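You operate a simulated robot arm through the tools that you are given. There is no shell and no other tool. Be economical: measure what you need, move in short steps, check, and stop when the job is done.

Carry out the task below with a simulated two-armed robot. There is one attempt and no reset: what you move stays moved.

## Task
Bring the steel block up till the table gauge shows nought, then sweep the shaft round.
Fine: green knob; at least once round; shaft locked again, gauge parked. Where these are worked on the way, their far stop is far enough and under half their travel is too little: table gauge.

The check looks at the end state, three seconds after you hand in, the way a careful person would. Anything else that was tipped, shoved, dropped, spilled or broken makes it a failure.

## Robot
Two 7-joint arms with two-finger parallel grippers on one trunk, hanging from a carriage that runs on a gantry, over the field with the corners [-2272, 746], [-2285, -534], [15, -557], [28, 723] (x, y) and turns from -6.196 to 5.794 rad about z. Base frame: it is fixed where the carriage stands at the start and does not move with it; the origin is on the floor, on the carriage's upright axis, x ahead of it, y to its left, z up. Lengths are in mm, angles in rad, forces in N, time in s.
The left shoulder is at the start at [40, 173, 1372], the right one opposite. With the tool pointing down near the work surface each hand reaches from about 100 to 660 mm from the robot's upright axis, wherever it stands, measured 20 degrees to its own side. Places, roughly: bench handwheel [400, -300, 800]; blue handwheel [500, -200, 1100]; green knob [700, -300, 800]; shaft lever [400, -200, 1000]; short shaft [700, -200, 900]; table gauge [700, 0, 1000]. Payload 3.43 kg a hand.
Tool frame (each hand has its own): the origin (TCP) lies between the finger pads and is the grasp point; the fingertips stand 30 mm ahead of it; z points along the fingers, y is the line along which they close. The gripper opens to 94 mm. The fingers are 28 mm wide and 10 mm thick; the gripper's body (50 by 96 mm) begins 55 mm behind the TCP.
Orientation is told as [roll, pitch, yaw] about the base's x, y, z axes, in that order, counted from this pose: with the fingers straight down and closing along the base's y, the tool's x points along the base's -x, its y along +y and its z along -z.

## Interface
- The arms move only by the tool move_arm. It takes "left_rows", "right_rows" or both (then of equal length, played together; a hand with none holds still); each is a list of rows, each an object of numbers (a shift or turn left out is 0, a gripper value left out holds the last): "dx", "dy", "dz": the shift along the tool's x, y, z in mm; "ax", "ay", "az": the turn, a rotation vector about the tool's x, y, z in rad; "fingers": the gripper command, from -1 (shut) to 1 (fully open), values between in proportion. In form: [{"dx": .., "dy": .., "dz": .., "ax": .., "ay": .., "az": .., "fingers": ..}, ...]. A call has 1 to 20 rows; each row is the pose to reach, as a shift and turn from the pose commanded when the call began, along the tool's axes at that moment. A row lasts 0.2 s, in which the tool goes at most 50 mm and 0.15 rad; a call with a longer step from one row to the next is refused whole, and so is a gripper value outside its range. Where a pose cannot be reached the arm comes as near as it can. A force on the tool above 40 N (or 10 N above the force at the start of the call, whichever is more), or a blocked arm, ends the call early, and 0.2 s more pass. Each finger travels about 72 mm/s and halts on what it meets, pressing with about 21 N; the grip force reading is that of the motor and also rises with nothing between the fingers. The clock runs only during rows and for 0.2 s after the last one: add rows that repeat a pose to give the fingers time. It gives the time, the measured TCP pose, the force on the tool (base axes), the opening and the grip force at its end, in the units of the frame above (readings bear some noise), with the torque about the TCP (base axes, N m) and any sound that the robot's microphone picked up.
- Cameras (640 x 400 px; columns grow to the right, rows downward): "scene" is now at [211.7, -60.8, 1651.3]; the picture's right is [-0.72, -0.69, 0.00], its down [-0.58, 0.60, -0.55] and it looks along [0.38, -0.40, -0.83] (base axes); focal length 263 px, centre (320, 200). "left" rides on the left gripper at [76, -14, -103] in its tool frame; the picture's right is [0.18, 0.98, 0.00], its down [-0.75, 0.14, -0.64] and it looks along [-0.63, 0.12, 0.77] (tool axes); focal length 243 px, centre (320, 200). "right" rides on the right gripper at [76, 14, -102] in its tool frame; the picture's right is [-0.18, 0.98, 0.00], its down [-0.75, -0.14, -0.64] and it looks along [-0.63, -0.12, 0.77] (tool axes); focal length 243 px, centre (320, 200). There is no depth. A picture from a camera that has moved, and an enlarged one, comes with that camera's place and axes in the base frame and with its lens. The place of the scene camera against the robot may be out by one fixed shift of up to 12 mm in any direction.
- get_image(camera): a new picture of that camera. No time passes.
- lift_body(by): slides the trunk up (or, below 0, down) by that many mm; the arms and the scene camera ride with it, the base frame stays. It gives what a move gives, with no picture.
- steer(legs): drives the robot by 1 to 6 legs, each [ahead, left, turn to the left] in mm, mm and rad, along the robot's own axes; the way and the turn of a leg run together, so that a leg with both is an arc; at most 1500 mm and 3.142 rad a leg. The arms and the cameras ride along, it lands a little off, and it stops where it bumps. It keeps to its track: a leg is cut to what the track allows. It gives what a move gives.
- aim_head(pan, tilt): turns the head with the scene camera to pan (to the left, within 1.501 rad either way) and tilt (down, from -0.506 to 1.204), counted from straight ahead of the robot. It gives what a move gives.
- enlarge(camera, box): a new picture of the part [left, top, right, bottom] of that camera's present view, enlarged. No time passes.
- finish_job(): hands the job in; it is judged then, once.

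Work in short steps. Places have to be worked out from the pictures, the camera data and where the tool is seen: move nearer, look again, correct. Check each grasp and each placing, and mend what went wrong. You have 120 turns and 100 pictures in all, those below and enlarged ones among them. Open the grippers and draw the arms clear of the work before you hand the job in, unless the task says otherwise; then end with one line.

The tools are called after ">>>" by a JSON object that holds its "fn" and its "kwargs". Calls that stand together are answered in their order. move_arm: Moves the arms, as the interface text tells. Its arguments: {"type":"object","properties":{"left_rows":{"type":"array","items":{"type":"object","properties":{"dx":{"type":"number"},"dy":{"type":"number"},"dz":{"type":"number"},"ax":{"type":"number"},"ay":{"type":"number"},"az":{"type":"number"},"fingers":{"type":"number"}}}},"right_rows":{"type":"array","items":{"type":"object","properties":{"dx":{"type":"number"},"dy":{"type":"number"},"dz":{"type":"number"},"ax":{"type":"number"},"ay":{"type":"number"},"az":{"type":"number"},"fingers":{"type":"number"}}}}},"required":[]} The other tools are called the same way: lift_body (by) slides the trunk up or down; steer (legs) drives the base; aim_head (pan, tilt) turns the head that bears the scene camera; get_image (camera) takes a picture; enlarge (camera, box) takes an enlarged picture of a part of a camera's view; finish_job () hands the job in.

At the start:

```text
t: 0.0
left_tool_pos: [321.2, -12.1, 1322.9]
left_tcp_rot: [-0.001, -0.001, 0.0]
left_force: [-0.4, 0.8, -0.2]
left_moment: [0.0, -0.01, 0.01]
left_width: 93.8
left_gripper_force: 0.1
right_tool_pos: [405.5, -438.7, 1321.2]
right_tcp_rot: [0.0, 0.001, -0.001]
right_force: [0.1, 0.0, -0.3]
right_moment: [0.01, -0.02, -0.02]
right_width: 94.4
right_gripper_force: 0.2
trunk travel left (down, up): [-525.0, 256.0]
robot x, y, heading: [-2.7, 2.4, -0.001]
head pan, tilt: [-0.806, 0.988]
```

scene: 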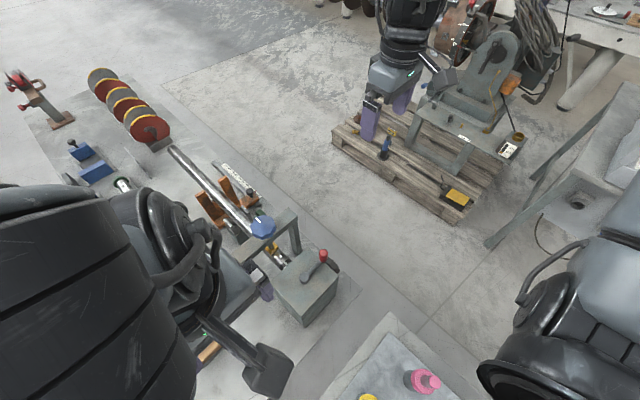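
right: 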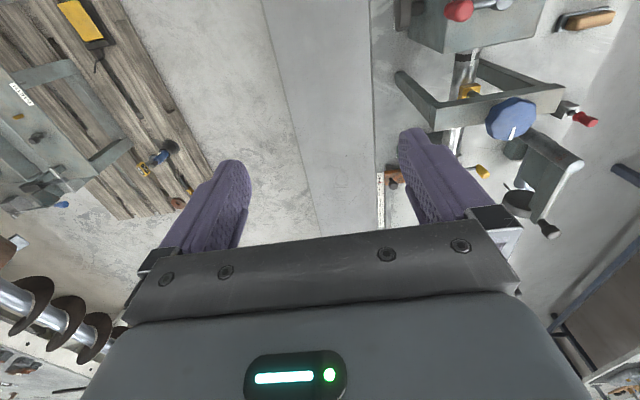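
left: 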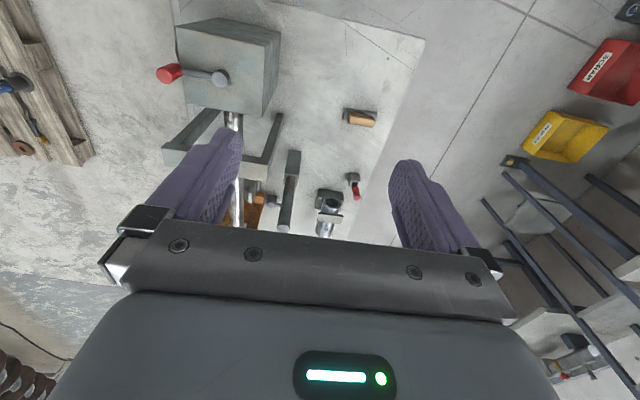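

I will look at the scene first with the head aimed straighter ahead.

>>> {"fn": "aim_head", "kwargs": {"pan": -0.3, "tilt": 0.8}}

```text
t: 0.9
left_tool_pos: [320.2, -12.7, 1321.1]
left_tcp_rot: [-0.001, -0.001, -0.001]
left_force: [0.0, 0.6, 0.0]
left_moment: [0.02, 0.0, 0.0]
left_width: 94.0
left_gripper_force: 0.0
right_tool_pos: [405.4, -437.8, 1322.0]
right_tcp_rot: [0.002, 0.0, 0.0]
right_force: [0.6, -0.6, 0.4]
right_moment: [-0.01, 0.03, -0.01]
right_width: 94.1
right_gripper_force: 0.1
trunk travel left (down, up): [-525.0, 256.0]
robot x, y, heading: [-0.4, 3.7, 0.003]
head pan, tilt: [-0.3, 0.799]
```

Now a picture from the new aim.

>>> {"fn": "get_image", "kwargs": {"camera": "scene"}}

```text
96 pictures are left
camera scene: at [239.9, -33.9, 1665.6], right [-0.3, -0.95, 0.0], down [-0.68, 0.21, -0.7], along [0.67, -0.21, -0.72], focal length 263 px, centre (320, 200)
```

scene: 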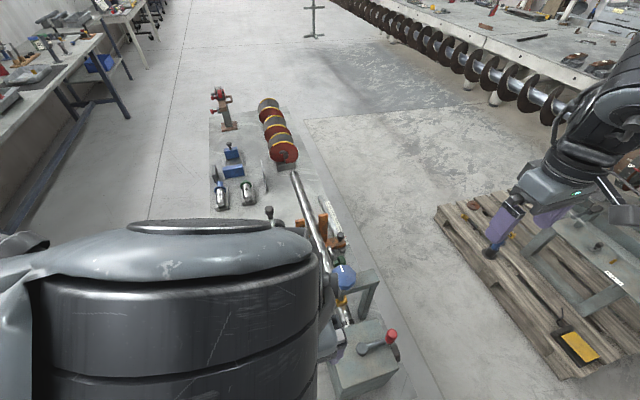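

The left arm hides the work. I will move the left hand to its own side and back.

>>> {"fn": "move_arm", "kwargs": {"left_rows": [{"dy": 45}, {"dy": 90}, {"dy": 135}, {"dy": 180}, {"dy": 225}, {"dy": 270}, {"dy": 315}, {"dy": 360}, {"dy": 360, "dx": 40}, {"dy": 360, "dx": 80}]}}

>>> {"fn": "aim_head", "kwargs": {"pan": -0.3, "tilt": 1.0}}

>>> {"fn": "get_image", "kwargs": {"camera": "scene"}}

```text
t: 3.1
left_tool_pos: [272.1, 188.5, 1309.8]
left_tcp_rot: [0.0, 0.0, 0.002]
left_force: [0.2, -0.1, 0.0]
left_moment: [0.0, -0.02, 0.0]
left_width: 93.7
left_gripper_force: 0.1
left hand out of reach, approached as far as the arm can: row 3, 4, 5, 6, 7, 8, 9, 10
right_tool_pos: [405.5, -437.0, 1322.3]
right_tcp_rot: [-0.001, 0.0, -0.001]
right_force: [0.3, -0.5, -0.8]
right_moment: [0.01, 0.01, 0.02]
right_width: 94.0
right_gripper_force: 0.0
trunk travel left (down, up): [-525.0, 256.0]
robot x, y, heading: [-0.5, 4.0, 0.0]
head pan, tilt: [-0.3, 0.799]
```

```text
t: 3.9
left_tool_pos: [271.9, 188.6, 1308.5]
left_tcp_rot: [0.0, 0.001, 0.004]
left_force: [0.0, 0.6, -0.1]
left_moment: [-0.02, 0.01, -0.01]
left_width: 94.2
left_gripper_force: 0.1
right_tool_pos: [406.0, -439.2, 1320.9]
right_tcp_rot: [0.0, 0.0, 0.001]
right_force: [-0.4, 0.6, -0.1]
right_moment: [0.0, 0.05, -0.02]
right_width: 93.9
right_gripper_force: 0.0
trunk travel left (down, up): [-525.0, 256.0]
robot x, y, heading: [0.5, 2.3, -0.003]
head pan, tilt: [-0.3, 1.0]
```

```text
95 pictures are left
camera scene: at [229.5, -30.6, 1650.5], right [-0.3, -0.96, 0.0], down [-0.8, 0.25, -0.54], along [0.52, -0.16, -0.84], focal length 263 px, centre (320, 200)
```

scene: 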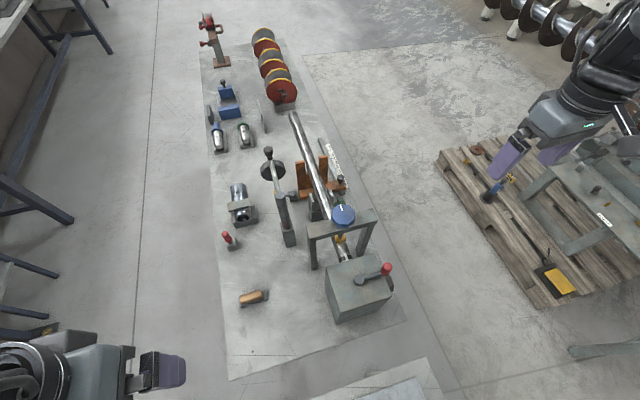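

Now the machine is clear. I enlarge it to read the parts and labels.

>>> {"fn": "enlarge", "kwargs": {"camera": "scene", "box": [280, 180, 420, 330]}}

>>> {"fn": "enlarge", "kwargs": {"camera": "scene", "box": [200, 60, 360, 200]}}

>>> {"fn": "enlarge", "kwargs": {"camera": "scene", "box": [200, 130, 380, 260]}}

```text
2.67 times, centred on (350, 255) of scene
camera zoom: at [229.5, -30.6, 1650.5], right [-0.3, -0.96, 0.0], down [-0.8, 0.25, -0.54], along [0.52, -0.16, -0.84], focal length 702 px, centre (240, 53)
```

zoom: 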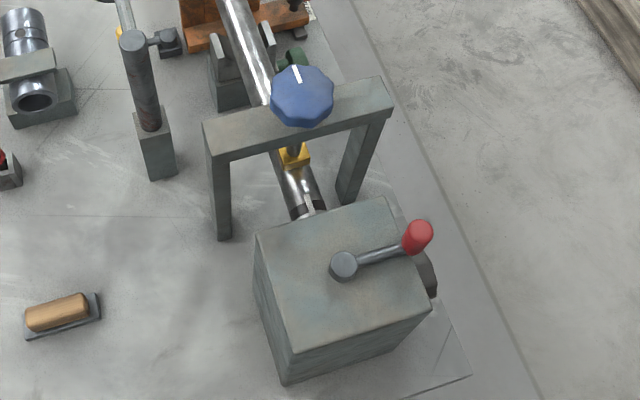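

```text
2.86 times, centred on (280, 130) of scene
camera zoom: at [229.5, -30.6, 1650.5], right [-0.3, -0.96, 0.0], down [-0.8, 0.25, -0.54], along [0.52, -0.16, -0.84], focal length 752 px, centre (434, 400)
```

zoom: 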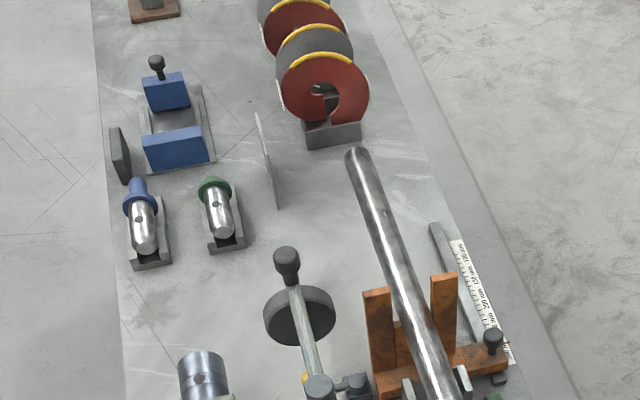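

```text
3.08 times, centred on (290, 195) of scene
camera zoom: at [229.5, -30.6, 1650.5], right [-0.3, -0.96, 0.0], down [-0.8, 0.25, -0.54], along [0.52, -0.16, -0.84], focal length 810 px, centre (412, 215)
```

zoom: 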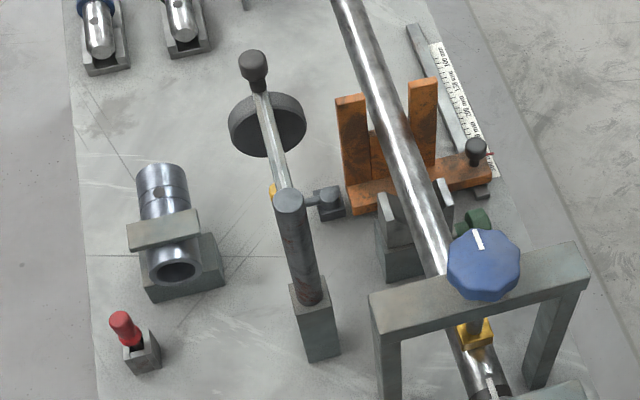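

The machine: headstock box with red shaft lever (and a handwheel on its far side), a portal with the blue wheel, a grey V-block with a green knob under the shaft, and the gauge on a swing post. I'll shift the robot to the right for a better look along the far side.

>>> {"fn": "steer", "kwargs": {"legs": [[0, -230, 0]]}}

>>> {"fn": "aim_head", "kwargs": {"pan": 0.0, "tilt": 0.95}}

>>> {"fn": "get_image", "kwargs": {"camera": "scene"}}

>>> {"fn": "get_image", "kwargs": {"camera": "left"}}

```text
t: 5.6
left_tool_pos: [272.4, -45.1, 1310.5]
left_tcp_rot: [0.0, 0.002, -0.002]
left_force: [0.8, -0.3, 0.2]
left_moment: [-0.02, 0.02, 0.01]
left_width: 94.1
left_gripper_force: 0.0
right_tool_pos: [404.0, -671.5, 1321.9]
right_tcp_rot: [0.0, 0.0, -0.004]
right_force: [0.6, -0.1, 0.1]
right_moment: [0.01, 0.03, -0.02]
right_width: 94.0
right_gripper_force: 0.1
trunk travel left (down, up): [-525.0, 256.0]
robot x, y, heading: [-0.8, -234.3, -0.003]
head pan, tilt: [-0.3, 1.0]
```

```text
t: 6.4
left_tool_pos: [272.0, -45.4, 1309.8]
left_tcp_rot: [0.0, 0.0, -0.001]
left_force: [0.1, -0.3, 0.3]
left_moment: [0.02, 0.01, 0.03]
left_width: 93.8
left_gripper_force: 0.1
right_tool_pos: [403.7, -670.3, 1321.9]
right_tcp_rot: [0.0, 0.0, -0.003]
right_force: [-0.5, -0.5, 0.6]
right_moment: [0.0, 0.03, -0.03]
right_width: 93.9
right_gripper_force: 0.0
trunk travel left (down, up): [-525.0, 256.0]
robot x, y, heading: [-1.2, -233.9, -0.0]
head pan, tilt: [0.0, 0.949]
```

```text
91 pictures are left
camera scene: at [235.2, -242.8, 1654.0], right [0.0, -1.0, 0.0], down [-0.81, 0.0, -0.58], along [0.58, 0.0, -0.81], focal length 263 px, centre (320, 200)
```

scene: 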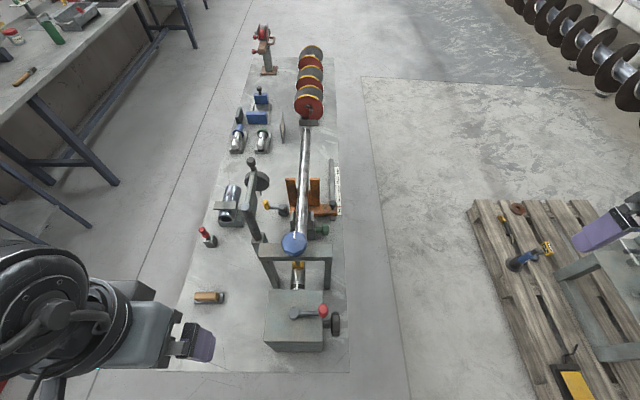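

```text
90 pictures are left
camera left: at [195.9, -57.9, 1412.5], right [-0.18, 0.98, 0.0], down [0.75, 0.14, 0.64], along [0.63, 0.12, -0.77], focal length 243 px, centre (320, 200)
```

left: 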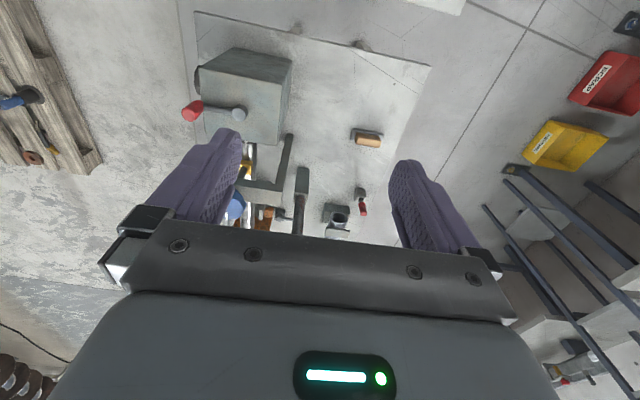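

>>> {"fn": "enlarge", "kwargs": {"camera": "scene", "box": [235, 145, 355, 220]}}

>>> {"fn": "enlarge", "kwargs": {"camera": "scene", "box": [245, 215, 365, 360]}}

```text
5.33 times, centred on (295, 182) of scene
camera zoom: at [235.2, -242.8, 1654.0], right [0.0, -1.0, 0.0], down [-0.81, 0.0, -0.58], along [0.58, 0.0, -0.81], focal length 1404 px, centre (453, 293)
```

zoom: 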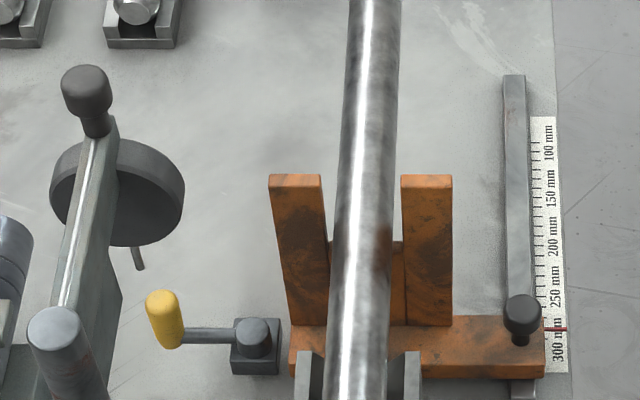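

```text
2.76 times, centred on (305, 288) of scene
camera zoom: at [235.2, -242.8, 1654.0], right [0.0, -1.0, 0.0], down [-0.81, 0.0, -0.58], along [0.58, 0.0, -0.81], focal length 726 px, centre (361, -41)
```

zoom: 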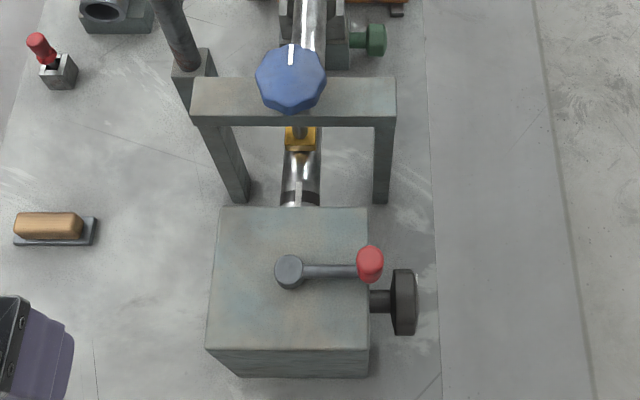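

I want a lower view of the machine. I'll draw the left hand back a bit, then lower the trunk and look.

>>> {"fn": "move_arm", "kwargs": {"left_rows": [{"dx": 40}, {"dx": 80}, {"dx": 110}]}}

>>> {"fn": "lift_body", "kwargs": {"by": -350}}

>>> {"fn": "aim_head", "kwargs": {"pan": 0.0, "tilt": 0.75}}

>>> {"fn": "get_image", "kwargs": {"camera": "scene"}}

```text
t: 7.2
left_tool_pos: [242.3, -47.5, 1351.2]
left_tcp_rot: [0.002, 0.0, 0.0]
left_force: [-0.3, -0.2, 0.4]
left_moment: [0.01, -0.03, 0.0]
left_width: 94.2
left_gripper_force: 0.0
left hand out of reach, approached as far as the arm can: row 1, 2, 3
right_tool_pos: [403.3, -670.9, 1321.8]
right_tcp_rot: [0.0, 0.002, -0.003]
right_force: [0.6, -0.4, 1.3]
right_moment: [0.02, -0.03, 0.0]
right_width: 94.0
right_gripper_force: 0.1
trunk travel left (down, up): [-525.0, 256.0]
robot x, y, heading: [-2.1, -232.8, -0.003]
head pan, tilt: [0.0, 0.949]
```

```text
t: 10.0
left_tool_pos: [234.8, -68.6, 1094.1]
left_tcp_rot: [0.109, -0.013, -0.078]
left_force: [0.8, 0.1, -0.1]
left_moment: [0.0, 0.0, 0.0]
left_width: 94.2
left_gripper_force: 0.0
right_tool_pos: [398.9, -680.3, 1070.1]
right_tcp_rot: [-0.004, 0.001, -0.006]
right_force: [0.5, 0.3, -0.1]
right_moment: [0.03, -0.01, 0.01]
right_width: 93.8
right_gripper_force: 0.1
trunk travel left (down, up): [-271.0, 510.0]
robot x, y, heading: [0.8, -233.4, -0.003]
head pan, tilt: [0.0, 0.949]
stopped: the arm was blocked; the commanded pose is now the measured one
```

```text
t: 10.7
left_tool_pos: [234.7, -68.5, 1092.3]
left_tcp_rot: [0.108, -0.012, -0.077]
left_force: [0.1, -0.1, -0.4]
left_moment: [0.0, 0.0, 0.0]
left_width: 94.0
left_gripper_force: 0.1
right_tool_pos: [400.8, -680.9, 1070.0]
right_tcp_rot: [-0.007, 0.003, -0.007]
right_force: [0.8, -0.2, -0.5]
right_moment: [0.02, -0.02, -0.01]
right_width: 94.1
right_gripper_force: 0.0
trunk travel left (down, up): [-271.0, 510.0]
robot x, y, heading: [-3.8, -235.6, -0.008]
head pan, tilt: [0.0, 0.75]
```

```text
87 pictures are left
camera scene: at [242.9, -250.1, 1415.7], right [0.0, -1.0, 0.01], down [-0.68, 0.0, -0.73], along [0.73, -0.01, -0.68], focal length 263 px, centre (320, 200)
```

scene: 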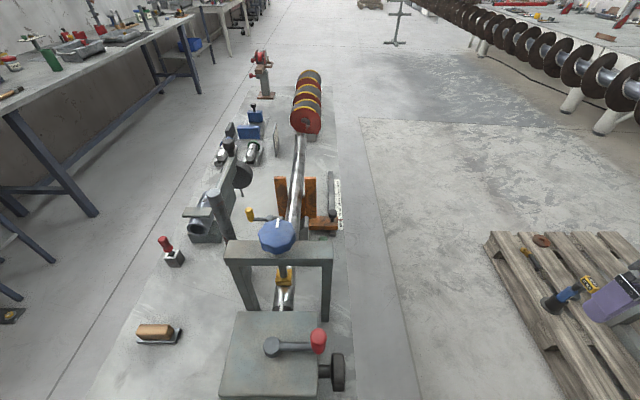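

Something blocked the trunk at -254. I'll look down near the robot to see what was touched.

>>> {"fn": "aim_head", "kwargs": {"pan": 0.9, "tilt": 1.1}}

>>> {"fn": "get_image", "kwargs": {"camera": "scene"}}

>>> {"fn": "get_image", "kwargs": {"camera": "left"}}

```text
t: 11.9
left_tool_pos: [234.0, -69.4, 1091.9]
left_tcp_rot: [0.108, -0.013, -0.079]
left_force: [0.0, 1.0, -0.8]
left_moment: [-0.01, 0.01, -0.03]
left_width: 94.0
left_gripper_force: 0.1
right_tool_pos: [400.6, -680.8, 1069.8]
right_tcp_rot: [-0.006, 0.001, -0.004]
right_force: [0.2, 0.3, -0.2]
right_moment: [-0.02, 0.02, 0.02]
right_width: 94.4
right_gripper_force: 0.0
trunk travel left (down, up): [-271.0, 510.0]
robot x, y, heading: [-0.0, -233.6, -0.008]
head pan, tilt: [0.901, 1.1]
```

```text
86 pictures are left
camera scene: at [199.4, -200.5, 1389.8], right [0.78, -0.63, 0.0], down [-0.56, -0.7, -0.45], along [0.28, 0.35, -0.89], focal length 263 px, centre (320, 200)
```

scene: 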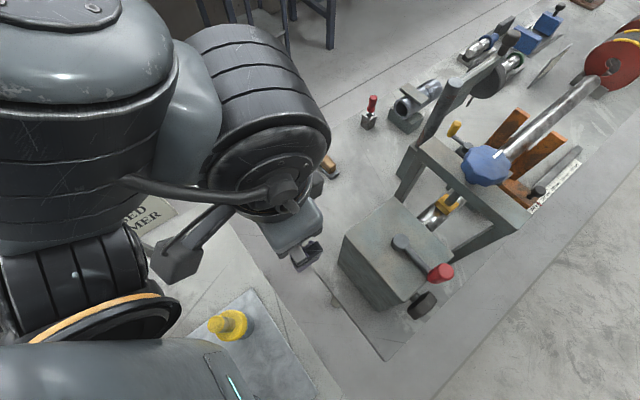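

```text
85 pictures are left
camera left: at [155.6, -87.0, 1193.2], right [-0.11, 0.99, 0.1], down [0.75, 0.01, 0.66], along [0.65, 0.15, -0.74], focal length 243 px, centre (320, 200)
```

left: 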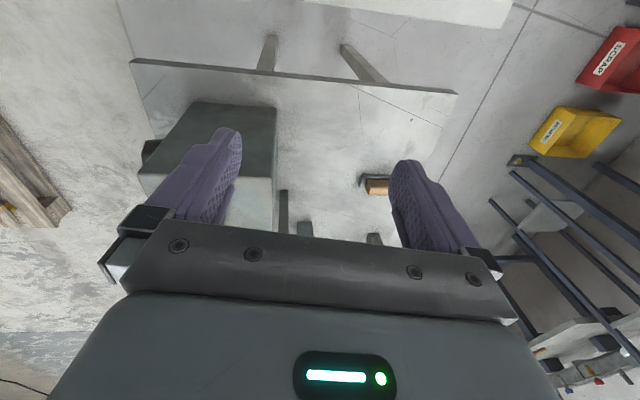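

The block looks like the left arm folding against itself, nothing tipped. I'll extend the left hand a bit, and drive left to view the gauge and portal from that side.

>>> {"fn": "move_arm", "kwargs": {"left_rows": [{"dx": -30, "dy": 20, "dz": -20}, {"dx": -60, "dy": 40, "dz": -40}]}}

>>> {"fn": "steer", "kwargs": {"legs": [[0, 450, 0]]}}

>>> {"fn": "aim_head", "kwargs": {"pan": -0.6, "tilt": 0.6}}

>>> {"fn": "get_image", "kwargs": {"camera": "scene"}}

```text
t: 12.5
left_tool_pos: [249.2, -76.1, 1098.6]
left_tcp_rot: [0.107, -0.011, -0.077]
left_force: [-0.4, -0.4, 0.4]
left_moment: [0.01, -0.04, 0.01]
left_width: 93.9
left_gripper_force: 0.0
left hand out of reach, approached as far as the arm can: row 1, 2
right_tool_pos: [400.7, -676.0, 1068.6]
right_tcp_rot: [-0.003, 0.001, -0.007]
right_force: [0.0, -0.1, -0.1]
right_moment: [0.01, 0.0, -0.02]
right_width: 94.0
right_gripper_force: 0.0
trunk travel left (down, up): [-271.0, 510.0]
robot x, y, heading: [1.0, -235.8, -0.005]
head pan, tilt: [0.901, 1.1]
```

```text
t: 13.4
left_tool_pos: [248.1, -69.5, 1096.2]
left_tcp_rot: [0.125, -0.02, -0.091]
left_force: [0.0, -0.1, 0.0]
left_moment: [0.01, 0.02, -0.01]
left_width: 93.9
left_gripper_force: 0.1
right_tool_pos: [398.8, -668.7, 1072.0]
right_tcp_rot: [-0.011, 0.001, -0.008]
right_force: [-0.3, -0.6, -0.4]
right_moment: [0.03, 0.01, 0.0]
right_width: 93.9
right_gripper_force: 0.1
trunk travel left (down, up): [-271.0, 510.0]
robot x, y, heading: [1.0, -212.7, -0.003]
head pan, tilt: [0.901, 1.1]
stopped in leg 1: the robot was blocked; the commanded pose is now the measured one
```

```text
t: 15.1
left_tool_pos: [248.1, -69.4, 1096.2]
left_tcp_rot: [0.125, -0.021, -0.09]
left_force: [-0.4, 0.1, -0.6]
left_moment: [0.05, 0.01, -0.01]
left_width: 94.2
left_gripper_force: 0.1
right_tool_pos: [398.5, -668.8, 1071.5]
right_tcp_rot: [-0.014, 0.002, -0.005]
right_force: [-0.6, 1.0, 0.3]
right_moment: [-0.02, 0.0, 0.01]
right_width: 94.1
right_gripper_force: 0.1
trunk travel left (down, up): [-271.0, 510.0]
robot x, y, heading: [-3.4, -213.7, -0.006]
head pan, tilt: [-0.6, 0.6]
```

```text
84 pictures are left
camera scene: at [232.5, -285.4, 1429.2], right [-0.57, -0.82, 0.01], down [-0.47, 0.31, -0.83], along [0.68, -0.48, -0.56], focal length 263 px, centre (320, 200)
```

scene: 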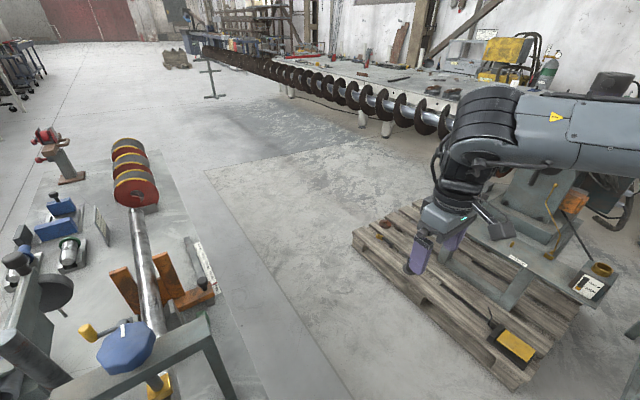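

The carriage was blocked to the left too, so the left elbow touches something. I'll raise the trunk back and look down to the left.

>>> {"fn": "lift_body", "kwargs": {"by": 254}}

>>> {"fn": "aim_head", "kwargs": {"pan": 1.2, "tilt": 1.0}}

>>> {"fn": "get_image", "kwargs": {"camera": "scene"}}

```text
t: 17.7
left_tool_pos: [250.1, -54.0, 1350.7]
left_tcp_rot: [0.133, -0.019, -0.089]
left_force: [0.1, 0.1, -0.7]
left_moment: [-0.02, 0.02, -0.02]
left_width: 93.9
left_gripper_force: 0.0
right_tool_pos: [401.1, -653.7, 1320.4]
right_tcp_rot: [-0.001, -0.001, -0.006]
right_force: [-0.3, 0.5, 0.1]
right_moment: [-0.04, -0.01, 0.0]
right_width: 93.8
right_gripper_force: 0.1
trunk travel left (down, up): [-525.0, 256.0]
robot x, y, heading: [-0.6, -213.9, -0.005]
head pan, tilt: [-0.6, 0.6]
```

```text
t: 19.5
left_tool_pos: [249.4, -54.1, 1350.6]
left_tcp_rot: [0.135, -0.019, -0.089]
left_force: [0.4, 0.5, -0.7]
left_moment: [0.01, -0.01, 0.01]
left_width: 94.0
left_gripper_force: 0.1
right_tool_pos: [401.4, -654.0, 1321.2]
right_tcp_rot: [-0.001, 0.0, -0.004]
right_force: [-0.1, 0.8, 0.6]
right_moment: [0.0, -0.02, -0.02]
right_width: 94.1
right_gripper_force: 0.0
trunk travel left (down, up): [-525.0, 256.0]
robot x, y, heading: [-0.2, -213.6, -0.004]
head pan, tilt: [1.201, 1.0]
```

```text
83 pictures are left
camera scene: at [186.7, -159.5, 1650.1], right [0.93, -0.37, 0.0], down [-0.31, -0.78, -0.54], along [0.2, 0.5, -0.84], focal length 263 px, centre (320, 200)
```

scene: 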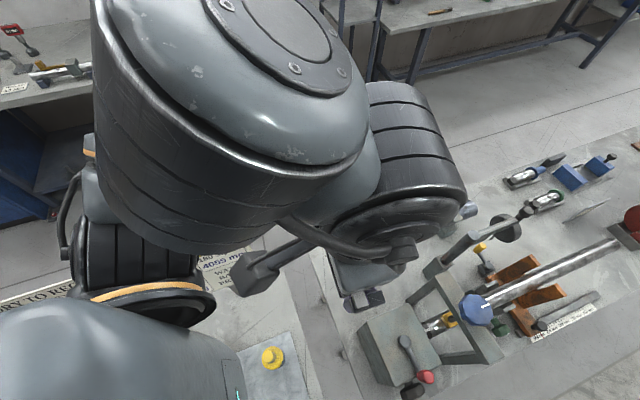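

I'll unfold the left arm forward at this height so that I can see beneath.

>>> {"fn": "move_arm", "kwargs": {"left_rows": [{"dx": -45, "ax": -0.06}, {"dx": -90, "ax": -0.13}, {"dx": -135, "ax": -0.13}, {"dx": -180, "ax": -0.13}, {"dx": -220, "ax": -0.13}]}}

>>> {"fn": "get_image", "kwargs": {"camera": "scene"}}

```text
t: 20.7
left_tool_pos: [409.2, -121.7, 1325.5]
left_tcp_rot: [0.263, -0.022, -0.088]
left_force: [-0.1, 0.2, 0.8]
left_moment: [0.01, -0.01, 0.01]
left_width: 94.2
left_gripper_force: 0.1
left hand out of reach, approached as far as the arm can: row 1, 2, 3, 4, 5
right_tool_pos: [401.1, -654.4, 1321.7]
right_tcp_rot: [0.001, 0.001, -0.006]
right_force: [0.7, -0.6, -0.5]
right_moment: [-0.04, 0.0, -0.02]
right_width: 94.0
right_gripper_force: 0.1
trunk travel left (down, up): [-525.0, 256.0]
robot x, y, heading: [-1.2, -212.9, -0.005]
head pan, tilt: [1.201, 1.0]
```

```text
82 pictures are left
camera scene: at [186.7, -159.6, 1650.0], right [0.93, -0.37, 0.0], down [-0.31, -0.78, -0.54], along [0.2, 0.5, -0.84], focal length 263 px, centre (320, 200)
```

scene: 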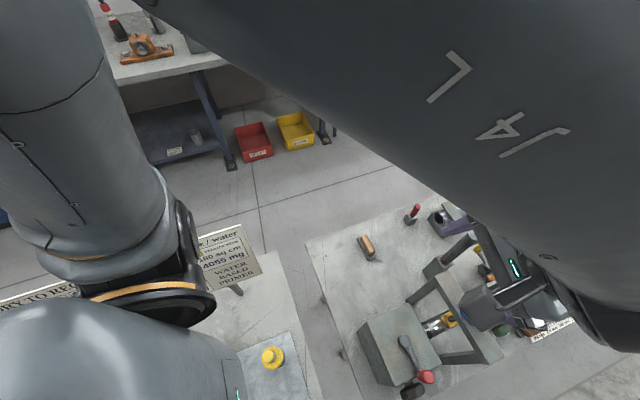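

A sign post stands left of the robot; the elbow met it, and it still stands upright. I'll keep the robot at y≈-230 or further right and the left elbow forward. Now a view from the left hand camera over the machine.

>>> {"fn": "get_image", "kwargs": {"camera": "left"}}

>>> {"fn": "aim_head", "kwargs": {"pan": 0.1, "tilt": 0.85}}

>>> {"fn": "get_image", "kwargs": {"camera": "scene"}}

```text
81 pictures are left
camera left: at [327.8, -154.2, 1419.0], right [-0.11, 0.96, 0.25], down [0.73, -0.1, 0.67], along [0.67, 0.26, -0.7], focal length 243 px, centre (320, 200)
```

left: 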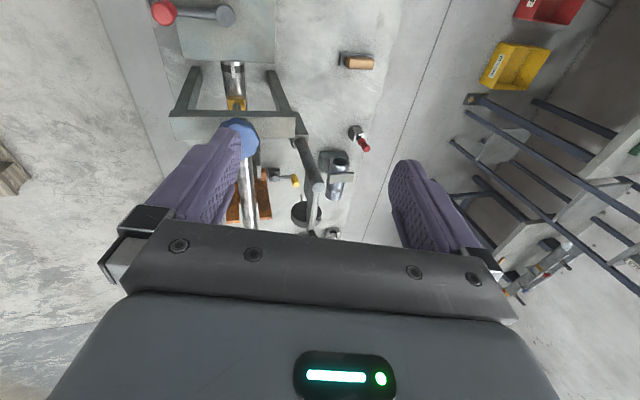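

```text
t: 22.0
left_tool_pos: [408.6, -121.3, 1325.0]
left_tcp_rot: [0.263, -0.019, -0.088]
left_force: [-0.5, -0.1, -0.8]
left_moment: [-0.02, 0.05, 0.01]
left_width: 93.8
left_gripper_force: 0.1
right_tool_pos: [401.7, -653.6, 1321.3]
right_tcp_rot: [0.0, 0.002, -0.005]
right_force: [-1.4, -0.5, -0.8]
right_moment: [-0.01, 0.0, 0.05]
right_width: 94.0
right_gripper_force: 0.1
trunk travel left (down, up): [-525.0, 256.0]
robot x, y, heading: [-0.3, -211.2, -0.002]
head pan, tilt: [0.099, 0.85]
```

```text
80 pictures are left
camera scene: at [239.0, -216.9, 1661.2], right [0.09, -1.0, 0.0], down [-0.75, -0.07, -0.66], along [0.66, 0.06, -0.75], focal length 263 px, centre (320, 200)
```

scene: 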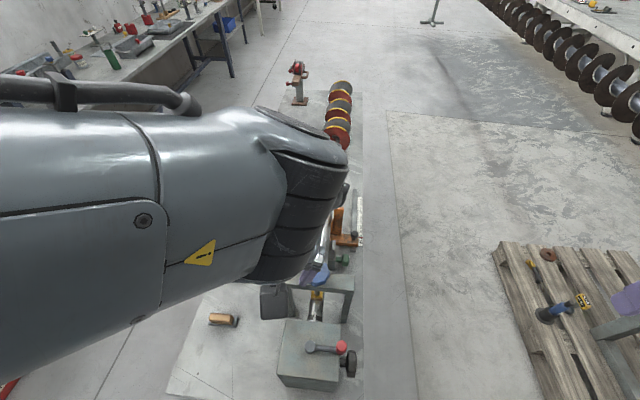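

I'll level the left hand first so that tool axes match base axes, then move it forward toward the gauge.

>>> {"fn": "move_arm", "kwargs": {"left_rows": [{"ax": 0.13, "az": -0.044}, {"ax": 0.263, "az": -0.088}, {"ax": 0.263, "az": -0.088}]}}

```text
t: 22.8
left_tool_pos: [407.7, -122.4, 1325.7]
left_tcp_rot: [-0.003, -0.028, -0.003]
left_force: [0.0, -0.5, -0.1]
left_moment: [-0.01, 0.02, 0.0]
left_width: 94.1
left_gripper_force: 0.0
right_tool_pos: [402.1, -653.2, 1321.1]
right_tcp_rot: [0.0, 0.0, -0.006]
right_force: [-0.5, 0.0, -0.1]
right_moment: [-0.03, 0.02, -0.02]
right_width: 93.8
right_gripper_force: 0.1
trunk travel left (down, up): [-525.0, 256.0]
robot x, y, heading: [-4.2, -216.5, -0.004]
head pan, tilt: [0.099, 0.85]
```

Level. Now forward, left, down and tilt forward to view the gauge.

>>> {"fn": "move_arm", "kwargs": {"left_rows": [{"dx": -30, "dy": 30, "dz": 10, "ay": -0.12}, {"dx": -60, "dy": 60, "dz": 30, "ay": -0.24}, {"dx": -100, "dy": 80, "dz": 40, "ay": -0.36}, {"dx": -130, "dy": 110, "dz": 60, "ay": -0.48}, {"dx": -150, "dy": 140, "dz": 75, "ay": -0.5}, {"dx": -150, "dy": 140, "dz": 75, "ay": -0.5}]}}

>>> {"fn": "get_image", "kwargs": {"camera": "left"}}

>>> {"fn": "get_image", "kwargs": {"camera": "scene"}}

```text
t: 24.2
left_tool_pos: [497.2, -78.3, 1250.8]
left_tcp_rot: [-0.002, -0.533, 0.003]
left_force: [0.0, 0.5, -0.4]
left_moment: [0.01, -0.03, 0.01]
left_width: 94.0
left_gripper_force: 0.1
left hand out of reach, approached as far as the arm can: row 2, 3, 4, 5, 6
right_tool_pos: [400.6, -653.1, 1321.1]
right_tcp_rot: [0.001, 0.0, -0.005]
right_force: [0.2, -0.4, -0.4]
right_moment: [0.0, 0.02, -0.01]
right_width: 94.1
right_gripper_force: 0.0
trunk travel left (down, up): [-525.0, 256.0]
robot x, y, heading: [-1.8, -210.7, -0.005]
head pan, tilt: [0.099, 0.85]
```

```text
79 pictures are left
camera left: at [380.2, -91.6, 1301.1], right [-0.16, 0.98, -0.09], down [0.32, 0.14, 0.94], along [0.93, 0.12, -0.34], focal length 243 px, centre (320, 200)
```

left: 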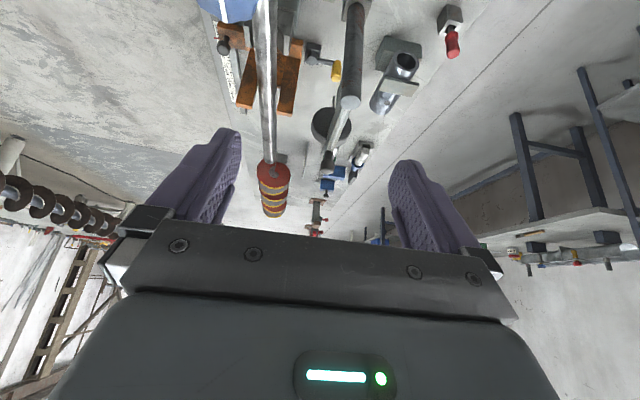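

```text
78 pictures are left
camera scene: at [239.0, -217.0, 1661.2], right [0.09, -1.0, 0.0], down [-0.75, -0.07, -0.66], along [0.66, 0.06, -0.75], focal length 263 px, centre (320, 200)
```

scene: 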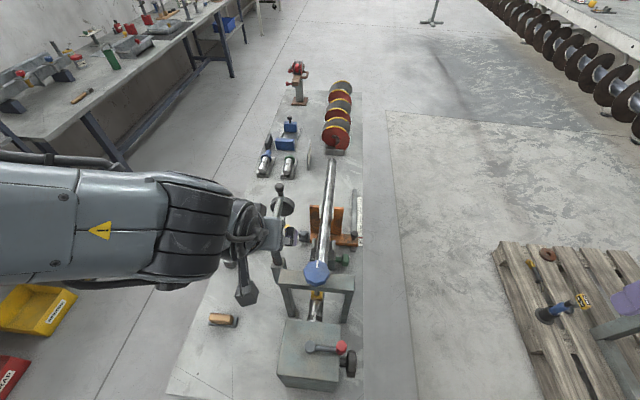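

The left arm stops short; I test which direction is limited with a pure y shift.

>>> {"fn": "move_arm", "kwargs": {"left_rows": [{"dy": 30}, {"dy": 60}, {"dy": 60}]}}

>>> {"fn": "move_arm", "kwargs": {"left_rows": [{"ax": 0.15}, {"ax": 0.3}, {"ax": 0.3, "az": 0.15}, {"ax": 0.3, "az": 0.3}]}}

```text
t: 25.0
left_tool_pos: [469.5, -59.9, 1243.7]
left_tcp_rot: [-0.001, -0.532, 0.003]
left_force: [-0.4, -0.4, 0.2]
left_moment: [-0.01, 0.01, 0.0]
left_width: 93.8
left_gripper_force: 0.1
left hand out of reach, approached as far as the arm can: row 1, 2, 3
right_tool_pos: [402.7, -653.8, 1321.2]
right_tcp_rot: [0.0, 0.001, -0.005]
right_force: [0.1, -0.3, -0.7]
right_moment: [0.01, 0.02, 0.0]
right_width: 93.9
right_gripper_force: 0.0
trunk travel left (down, up): [-525.0, 256.0]
robot x, y, heading: [0.0, -214.1, -0.004]
head pan, tilt: [0.099, 0.85]
```

```text
t: 26.0
left_tool_pos: [394.3, -173.9, 1241.5]
left_tcp_rot: [-0.112, -0.55, -0.328]
left_force: [0.1, 0.2, 0.3]
left_moment: [0.02, 0.01, 0.01]
left_width: 93.9
left_gripper_force: 0.1
left hand out of reach, approached as far as the arm can: row 1, 2, 3, 4
right_tool_pos: [401.2, -653.0, 1321.7]
right_tcp_rot: [0.0, -0.001, -0.005]
right_force: [-0.4, 1.1, -1.3]
right_moment: [0.02, -0.01, 0.0]
right_width: 94.3
right_gripper_force: 0.0
trunk travel left (down, up): [-525.0, 256.0]
robot x, y, heading: [-3.0, -212.6, -0.005]
head pan, tilt: [0.099, 0.85]
```

Orientation seems to be what limits. I try yawing the other way, which should free the wrist.

>>> {"fn": "move_arm", "kwargs": {"left_rows": [{"az": -0.15}, {"az": -0.3}, {"az": -0.45}, {"az": -0.6}, {"az": -0.75}, {"az": -0.75}]}}

>>> {"fn": "move_arm", "kwargs": {"left_rows": [{"dx": -40}, {"dx": -80}, {"dx": -80}]}}

>>> {"fn": "get_image", "kwargs": {"camera": "scene"}}

```text
t: 27.4
left_tool_pos: [393.0, -171.8, 1242.6]
left_tcp_rot: [-0.474, -0.314, 0.445]
left_force: [0.3, 0.0, 1.2]
left_moment: [0.01, 0.0, 0.0]
left_width: 94.0
left_gripper_force: 0.0
right_tool_pos: [402.3, -654.1, 1321.1]
right_tcp_rot: [0.0, -0.001, -0.005]
right_force: [-0.1, 0.3, 0.5]
right_moment: [-0.04, 0.01, 0.0]
right_width: 93.9
right_gripper_force: 0.0
trunk travel left (down, up): [-525.0, 256.0]
robot x, y, heading: [-3.3, -213.2, -0.005]
head pan, tilt: [0.099, 0.85]
```

```text
t: 28.2
left_tool_pos: [462.2, -137.6, 1269.9]
left_tcp_rot: [-0.474, -0.316, 0.445]
left_force: [0.1, 0.4, -0.4]
left_moment: [-0.02, -0.03, 0.02]
left_width: 93.7
left_gripper_force: 0.0
right_tool_pos: [401.7, -654.0, 1321.0]
right_tcp_rot: [0.0, 0.0, -0.006]
right_force: [-0.3, 0.5, 0.3]
right_moment: [-0.03, -0.03, 0.0]
right_width: 94.0
right_gripper_force: 0.1
trunk travel left (down, up): [-525.0, 256.0]
robot x, y, heading: [0.7, -219.7, -0.012]
head pan, tilt: [0.099, 0.85]
```

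```text
77 pictures are left
camera scene: at [239.0, -217.0, 1661.2], right [0.09, -1.0, 0.0], down [-0.75, -0.07, -0.66], along [0.66, 0.06, -0.75], focal length 263 px, centre (320, 200)
```

scene: 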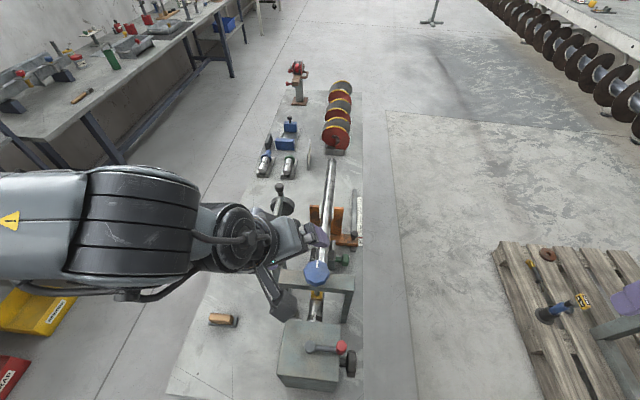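

Yawing positive frees the wrist. I'll bring the left tool to straight-down with yaw 0.9.

>>> {"fn": "move_arm", "kwargs": {"left_rows": [{"ax": -0.09, "ay": 0.035, "az": -0.09}, {"ax": -0.18, "ay": 0.07, "az": -0.18}, {"ax": -0.27, "ay": 0.105, "az": -0.265}, {"ax": -0.36, "ay": 0.14, "az": -0.355}, {"ax": -0.455, "ay": 0.175, "az": -0.44}, {"ax": -0.546, "ay": 0.208, "az": -0.53}]}}

```text
t: 29.6
left_tool_pos: [461.9, -141.2, 1268.5]
left_tcp_rot: [0.017, 0.01, 0.912]
left_force: [-0.1, 0.0, 0.3]
left_moment: [0.0, -0.03, -0.01]
left_width: 94.0
left_gripper_force: 0.0
right_tool_pos: [401.7, -653.7, 1321.5]
right_tcp_rot: [0.0, -0.001, -0.005]
right_force: [0.2, -0.4, -0.4]
right_moment: [0.0, 0.0, 0.0]
right_width: 94.0
right_gripper_force: 0.0
trunk travel left (down, up): [-525.0, 256.0]
robot x, y, heading: [0.3, -214.2, -0.005]
head pan, tilt: [0.099, 0.85]
```

Now travel to about (600, 40) at the same height.

>>> {"fn": "move_arm", "kwargs": {"left_rows": [{"dx": -45}, {"dx": -90}, {"dx": -135}, {"dx": -180}, {"dx": -228, "dy": 2}, {"dx": -228, "dy": 2}]}}

>>> {"fn": "get_image", "kwargs": {"camera": "left"}}

>>> {"fn": "get_image", "kwargs": {"camera": "scene"}}

```text
t: 31.0
left_tool_pos: [598.6, 41.4, 1267.0]
left_tcp_rot: [0.013, 0.009, 0.909]
left_force: [-0.6, -0.4, 0.0]
left_moment: [0.03, -0.02, 0.0]
left_width: 94.0
left_gripper_force: 0.1
right_tool_pos: [402.0, -653.9, 1321.0]
right_tcp_rot: [0.001, 0.001, -0.005]
right_force: [-0.5, 0.3, 0.5]
right_moment: [0.01, -0.02, 0.0]
right_width: 93.9
right_gripper_force: 0.1
trunk travel left (down, up): [-525.0, 256.0]
robot x, y, heading: [-2.7, -210.5, -0.003]
head pan, tilt: [0.099, 0.85]
```

```text
76 pictures are left
camera left: at [565.3, -25.7, 1370.5], right [-0.89, 0.46, 0.01], down [0.36, 0.68, 0.64], along [0.28, 0.57, -0.77], focal length 243 px, centre (320, 200)
```

left: 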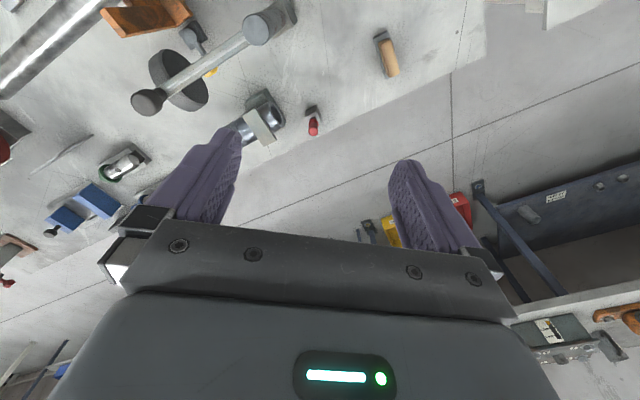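

```text
75 pictures are left
camera scene: at [239.0, -217.0, 1661.2], right [0.09, -1.0, 0.0], down [-0.75, -0.07, -0.66], along [0.66, 0.06, -0.75], focal length 263 px, centre (320, 200)
```

scene: 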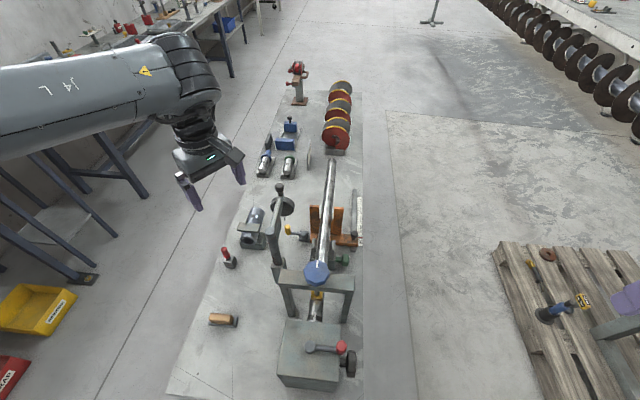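

>>> {"fn": "enlarge", "kwargs": {"camera": "left", "box": [90, 0, 330, 150]}}

```text
2.67 times, centred on (210, 75) of left
camera zoom: at [565.3, -25.7, 1370.5], right [-0.89, 0.46, 0.01], down [0.36, 0.68, 0.64], along [0.28, 0.57, -0.77], focal length 647 px, centre (613, 533)
```

zoom: 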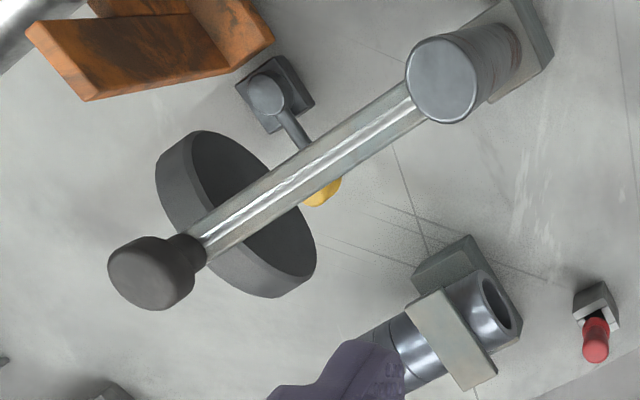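

The gauge knob stands near (748, -36), top at z≈1119, post at (615, -34). I move the left hand above it.

>>> {"fn": "move_arm", "kwargs": {"left_rows": [{"dx": -7, "dy": -40, "dz": 10}, {"dx": -15, "dy": -80, "dz": 25}, {"dx": -22, "dy": -120, "dz": 40}, {"dx": -31, "dy": -165, "dz": 60}, {"dx": -31, "dy": -165, "dz": 77}, {"dx": -31, "dy": -165, "dz": 77}]}}

>>> {"fn": "get_image", "kwargs": {"camera": "left"}}

>>> {"fn": "get_image", "kwargs": {"camera": "scene"}}

```text
t: 32.4
left_tool_pos: [672.7, -36.6, 1179.9]
left_tcp_rot: [0.011, 0.01, 0.91]
left_force: [0.8, 0.2, 1.0]
left_moment: [0.02, 0.04, 0.02]
left_width: 94.1
left_gripper_force: 0.0
left hand out of reach, approached as far as the arm can: row 2, 3, 4, 5, 6
right_tool_pos: [400.8, -653.7, 1321.4]
right_tcp_rot: [0.0, 0.001, -0.005]
right_force: [0.2, 0.1, -0.8]
right_moment: [0.01, -0.03, 0.01]
right_width: 93.8
right_gripper_force: 0.1
trunk travel left (down, up): [-525.0, 256.0]
robot x, y, heading: [-0.1, -213.8, -0.006]
head pan, tilt: [0.099, 0.85]
```

```text
73 pictures are left
camera left: at [638.6, -104.0, 1282.6], right [-0.89, 0.46, 0.01], down [0.36, 0.68, 0.64], along [0.28, 0.57, -0.77], focal length 243 px, centre (320, 200)
```

left: 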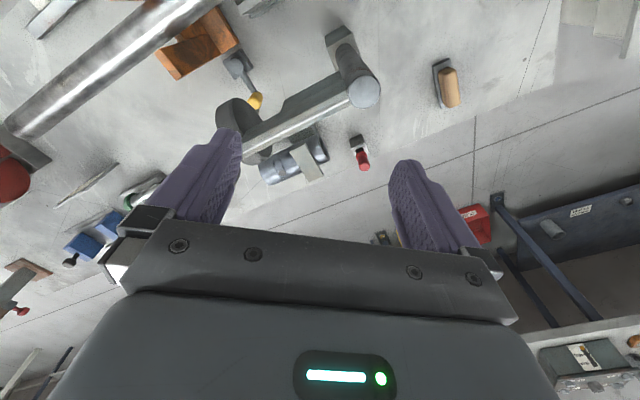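

```text
72 pictures are left
camera scene: at [239.0, -217.0, 1661.2], right [0.09, -1.0, 0.0], down [-0.75, -0.07, -0.66], along [0.66, 0.06, -0.75], focal length 263 px, centre (320, 200)
```

scene: 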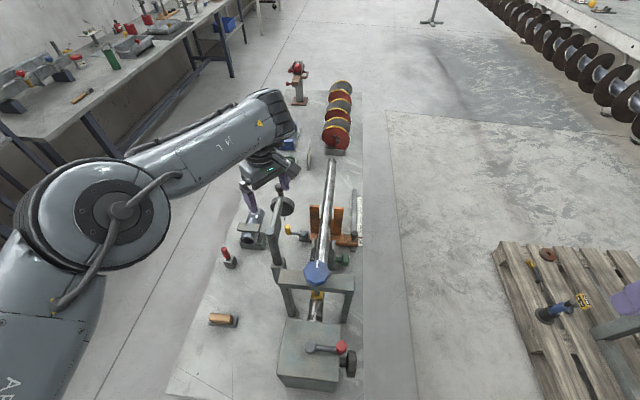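

Straight-down reach ends at x≈673. I'll drive forward to the track end, shut the left fingers, back off to the gauge's +y side and tilt the tool forward for reach; I'll push the gauge beam rather than grab its knob.

>>> {"fn": "steer", "kwargs": {"legs": [[18, 0, 0]]}}

>>> {"fn": "move_arm", "kwargs": {"left_rows": [{"dx": -10, "dy": 30, "fingers": -1}, {"dx": -22, "dy": 68}, {"dx": -22, "dy": 68, "ax": 0.1, "ay": -0.08}, {"dx": -22, "dy": 68, "ax": 0.21, "ay": -0.16}, {"dx": -22, "dy": 68, "ax": 0.316, "ay": -0.246}, {"dx": -22, "dy": 68, "ax": 0.316, "ay": -0.246}]}}

>>> {"fn": "get_image", "kwargs": {"camera": "left"}}

```text
t: 33.2
left_tool_pos: [691.0, -36.4, 1178.3]
left_tcp_rot: [0.01, 0.007, 0.91]
left_force: [0.3, 0.0, -0.3]
left_moment: [0.03, -0.01, -0.06]
left_width: 94.0
left_gripper_force: 0.0
right_tool_pos: [419.7, -654.3, 1322.2]
right_tcp_rot: [0.001, 0.0, -0.006]
right_force: [0.0, -0.2, 0.0]
right_moment: [-0.01, 0.0, 0.01]
right_width: 94.1
right_gripper_force: 0.0
trunk travel left (down, up): [-525.0, 256.0]
robot x, y, heading: [19.0, -210.0, -0.005]
head pan, tilt: [0.099, 0.85]
```

```text
t: 34.6
left_tool_pos: [650.2, 21.9, 1179.6]
left_tcp_rot: [-0.314, -0.235, 0.948]
left_force: [0.7, -0.3, 0.2]
left_moment: [-0.03, 0.02, 0.03]
left_width: 0.1
left_gripper_force: 20.8
right_tool_pos: [419.4, -654.4, 1321.4]
right_tcp_rot: [0.001, -0.001, -0.008]
right_force: [0.2, 0.3, -0.2]
right_moment: [0.04, 0.02, -0.02]
right_width: 93.8
right_gripper_force: 0.0
trunk travel left (down, up): [-525.0, 256.0]
robot x, y, heading: [16.1, -213.3, -0.003]
head pan, tilt: [0.099, 0.85]
```

```text
71 pictures are left
camera left: at [578.7, -45.6, 1261.6], right [-0.82, 0.46, -0.34], down [0.08, 0.68, 0.73], along [0.56, 0.57, -0.6], focal length 243 px, centre (320, 200)
```

left: 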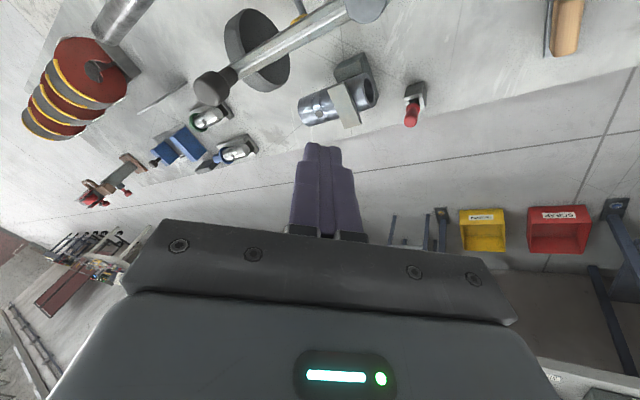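

Triangulation puts the gauge knob top at (756, -34, 1107) and the post at about (620, -32). I lower the shut fingers on the +y side of the beam, about 50 mm from the post.

>>> {"fn": "move_arm", "kwargs": {"left_rows": [{"dx": 5, "dy": 7, "dz": 32}, {"dx": 10, "dy": 13, "dz": 64}, {"dx": 15, "dy": 20, "dz": 95}, {"dx": 15, "dy": 20, "dz": 95}]}}

>>> {"fn": "get_image", "kwargs": {"camera": "left"}}

>>> {"fn": "enlarge", "kwargs": {"camera": "scene", "box": [220, 140, 380, 280]}}

```text
t: 35.6
left_tool_pos: [662.9, 24.4, 1082.5]
left_tcp_rot: [-0.314, -0.232, 0.946]
left_force: [0.4, -0.3, 0.0]
left_moment: [-0.04, -0.02, 0.0]
left_width: 0.0
left_gripper_force: 21.0
right_tool_pos: [419.3, -653.1, 1321.8]
right_tcp_rot: [-0.001, 0.0, -0.006]
right_force: [0.1, -0.5, 0.0]
right_moment: [0.01, -0.02, 0.0]
right_width: 93.8
right_gripper_force: 0.0
trunk travel left (down, up): [-525.0, 256.0]
robot x, y, heading: [17.9, -213.4, -0.007]
head pan, tilt: [0.099, 0.85]
```

```text
70 pictures are left
camera left: at [592.3, -43.2, 1164.1], right [-0.82, 0.46, -0.34], down [0.08, 0.68, 0.73], along [0.56, 0.57, -0.6], focal length 243 px, centre (320, 200)
```

left: 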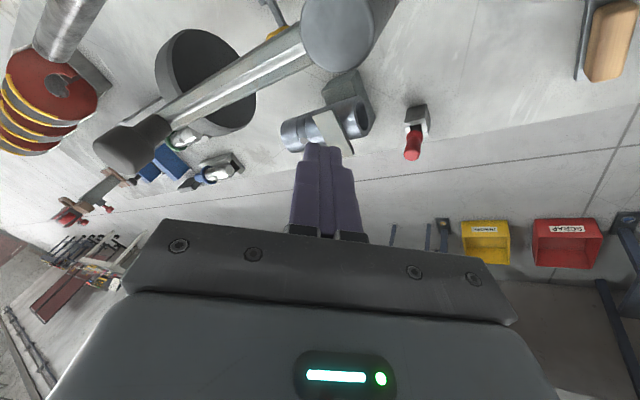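

```text
2.86 times, centred on (300, 210) of scene
camera zoom: at [256.7, -217.0, 1661.2], right [0.09, -1.0, 0.0], down [-0.75, -0.07, -0.66], along [0.66, 0.06, -0.75], focal length 752 px, centre (377, 171)
```

zoom: 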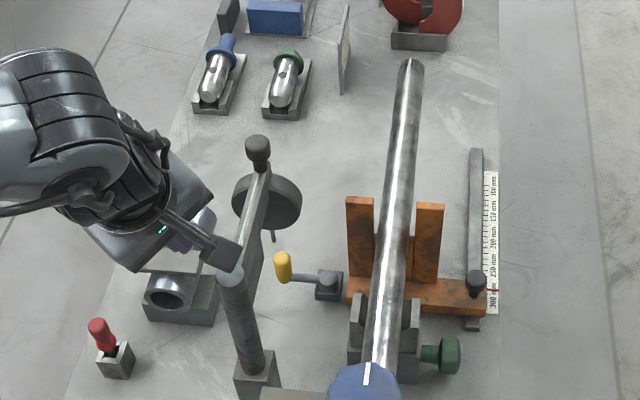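

The beam lies a bit lower than the post top (z≈1066). I lower 25 mm more and push toward -y in arc steps.

>>> {"fn": "move_arm", "kwargs": {"left_rows": [{"dx": 6, "dy": 8, "dz": 23}, {"dx": 24, "dy": -8, "dz": 25}, {"dx": 42, "dy": -28, "dz": 27}, {"dx": 55, "dy": -40, "dz": 27}, {"dx": 66, "dy": -50, "dz": 26}, {"dx": 66, "dy": -50, "dz": 26}]}}

>>> {"fn": "get_image", "kwargs": {"camera": "left"}}

>>> {"fn": "enlarge", "kwargs": {"camera": "scene", "box": [220, 140, 380, 280]}}

```text
t: 37.0
left_tool_pos: [671.5, -59.1, 1057.5]
left_tcp_rot: [-0.31, -0.231, 0.946]
left_force: [0.3, -0.4, 1.6]
left_moment: [-0.01, 0.0, 0.07]
left_width: 0.1
left_gripper_force: 21.0
right_tool_pos: [419.2, -653.5, 1321.5]
right_tcp_rot: [0.0, 0.001, -0.007]
right_force: [0.1, 0.8, 0.1]
right_moment: [-0.04, 0.04, -0.02]
right_width: 94.1
right_gripper_force: 0.2
trunk travel left (down, up): [-525.0, 256.0]
robot x, y, heading: [16.1, -213.2, -0.009]
head pan, tilt: [0.099, 0.85]
```

```text
68 pictures are left
camera left: at [600.4, -127.3, 1139.9], right [-0.82, 0.46, -0.34], down [0.08, 0.68, 0.73], along [0.56, 0.57, -0.6], focal length 243 px, centre (320, 200)
```

left: 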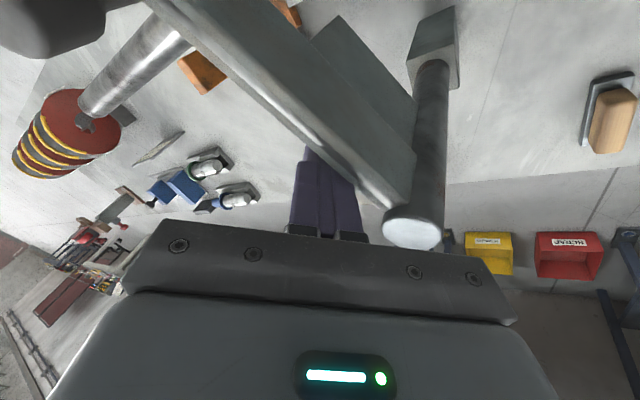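

```text
2.86 times, centred on (300, 210) of scene
camera zoom: at [256.8, -217.3, 1661.2], right [0.09, -1.0, 0.0], down [-0.75, -0.07, -0.66], along [0.66, 0.06, -0.75], focal length 752 px, centre (377, 171)
```

zoom: 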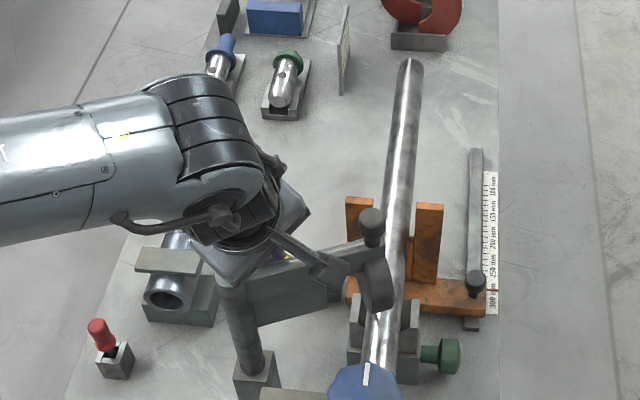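

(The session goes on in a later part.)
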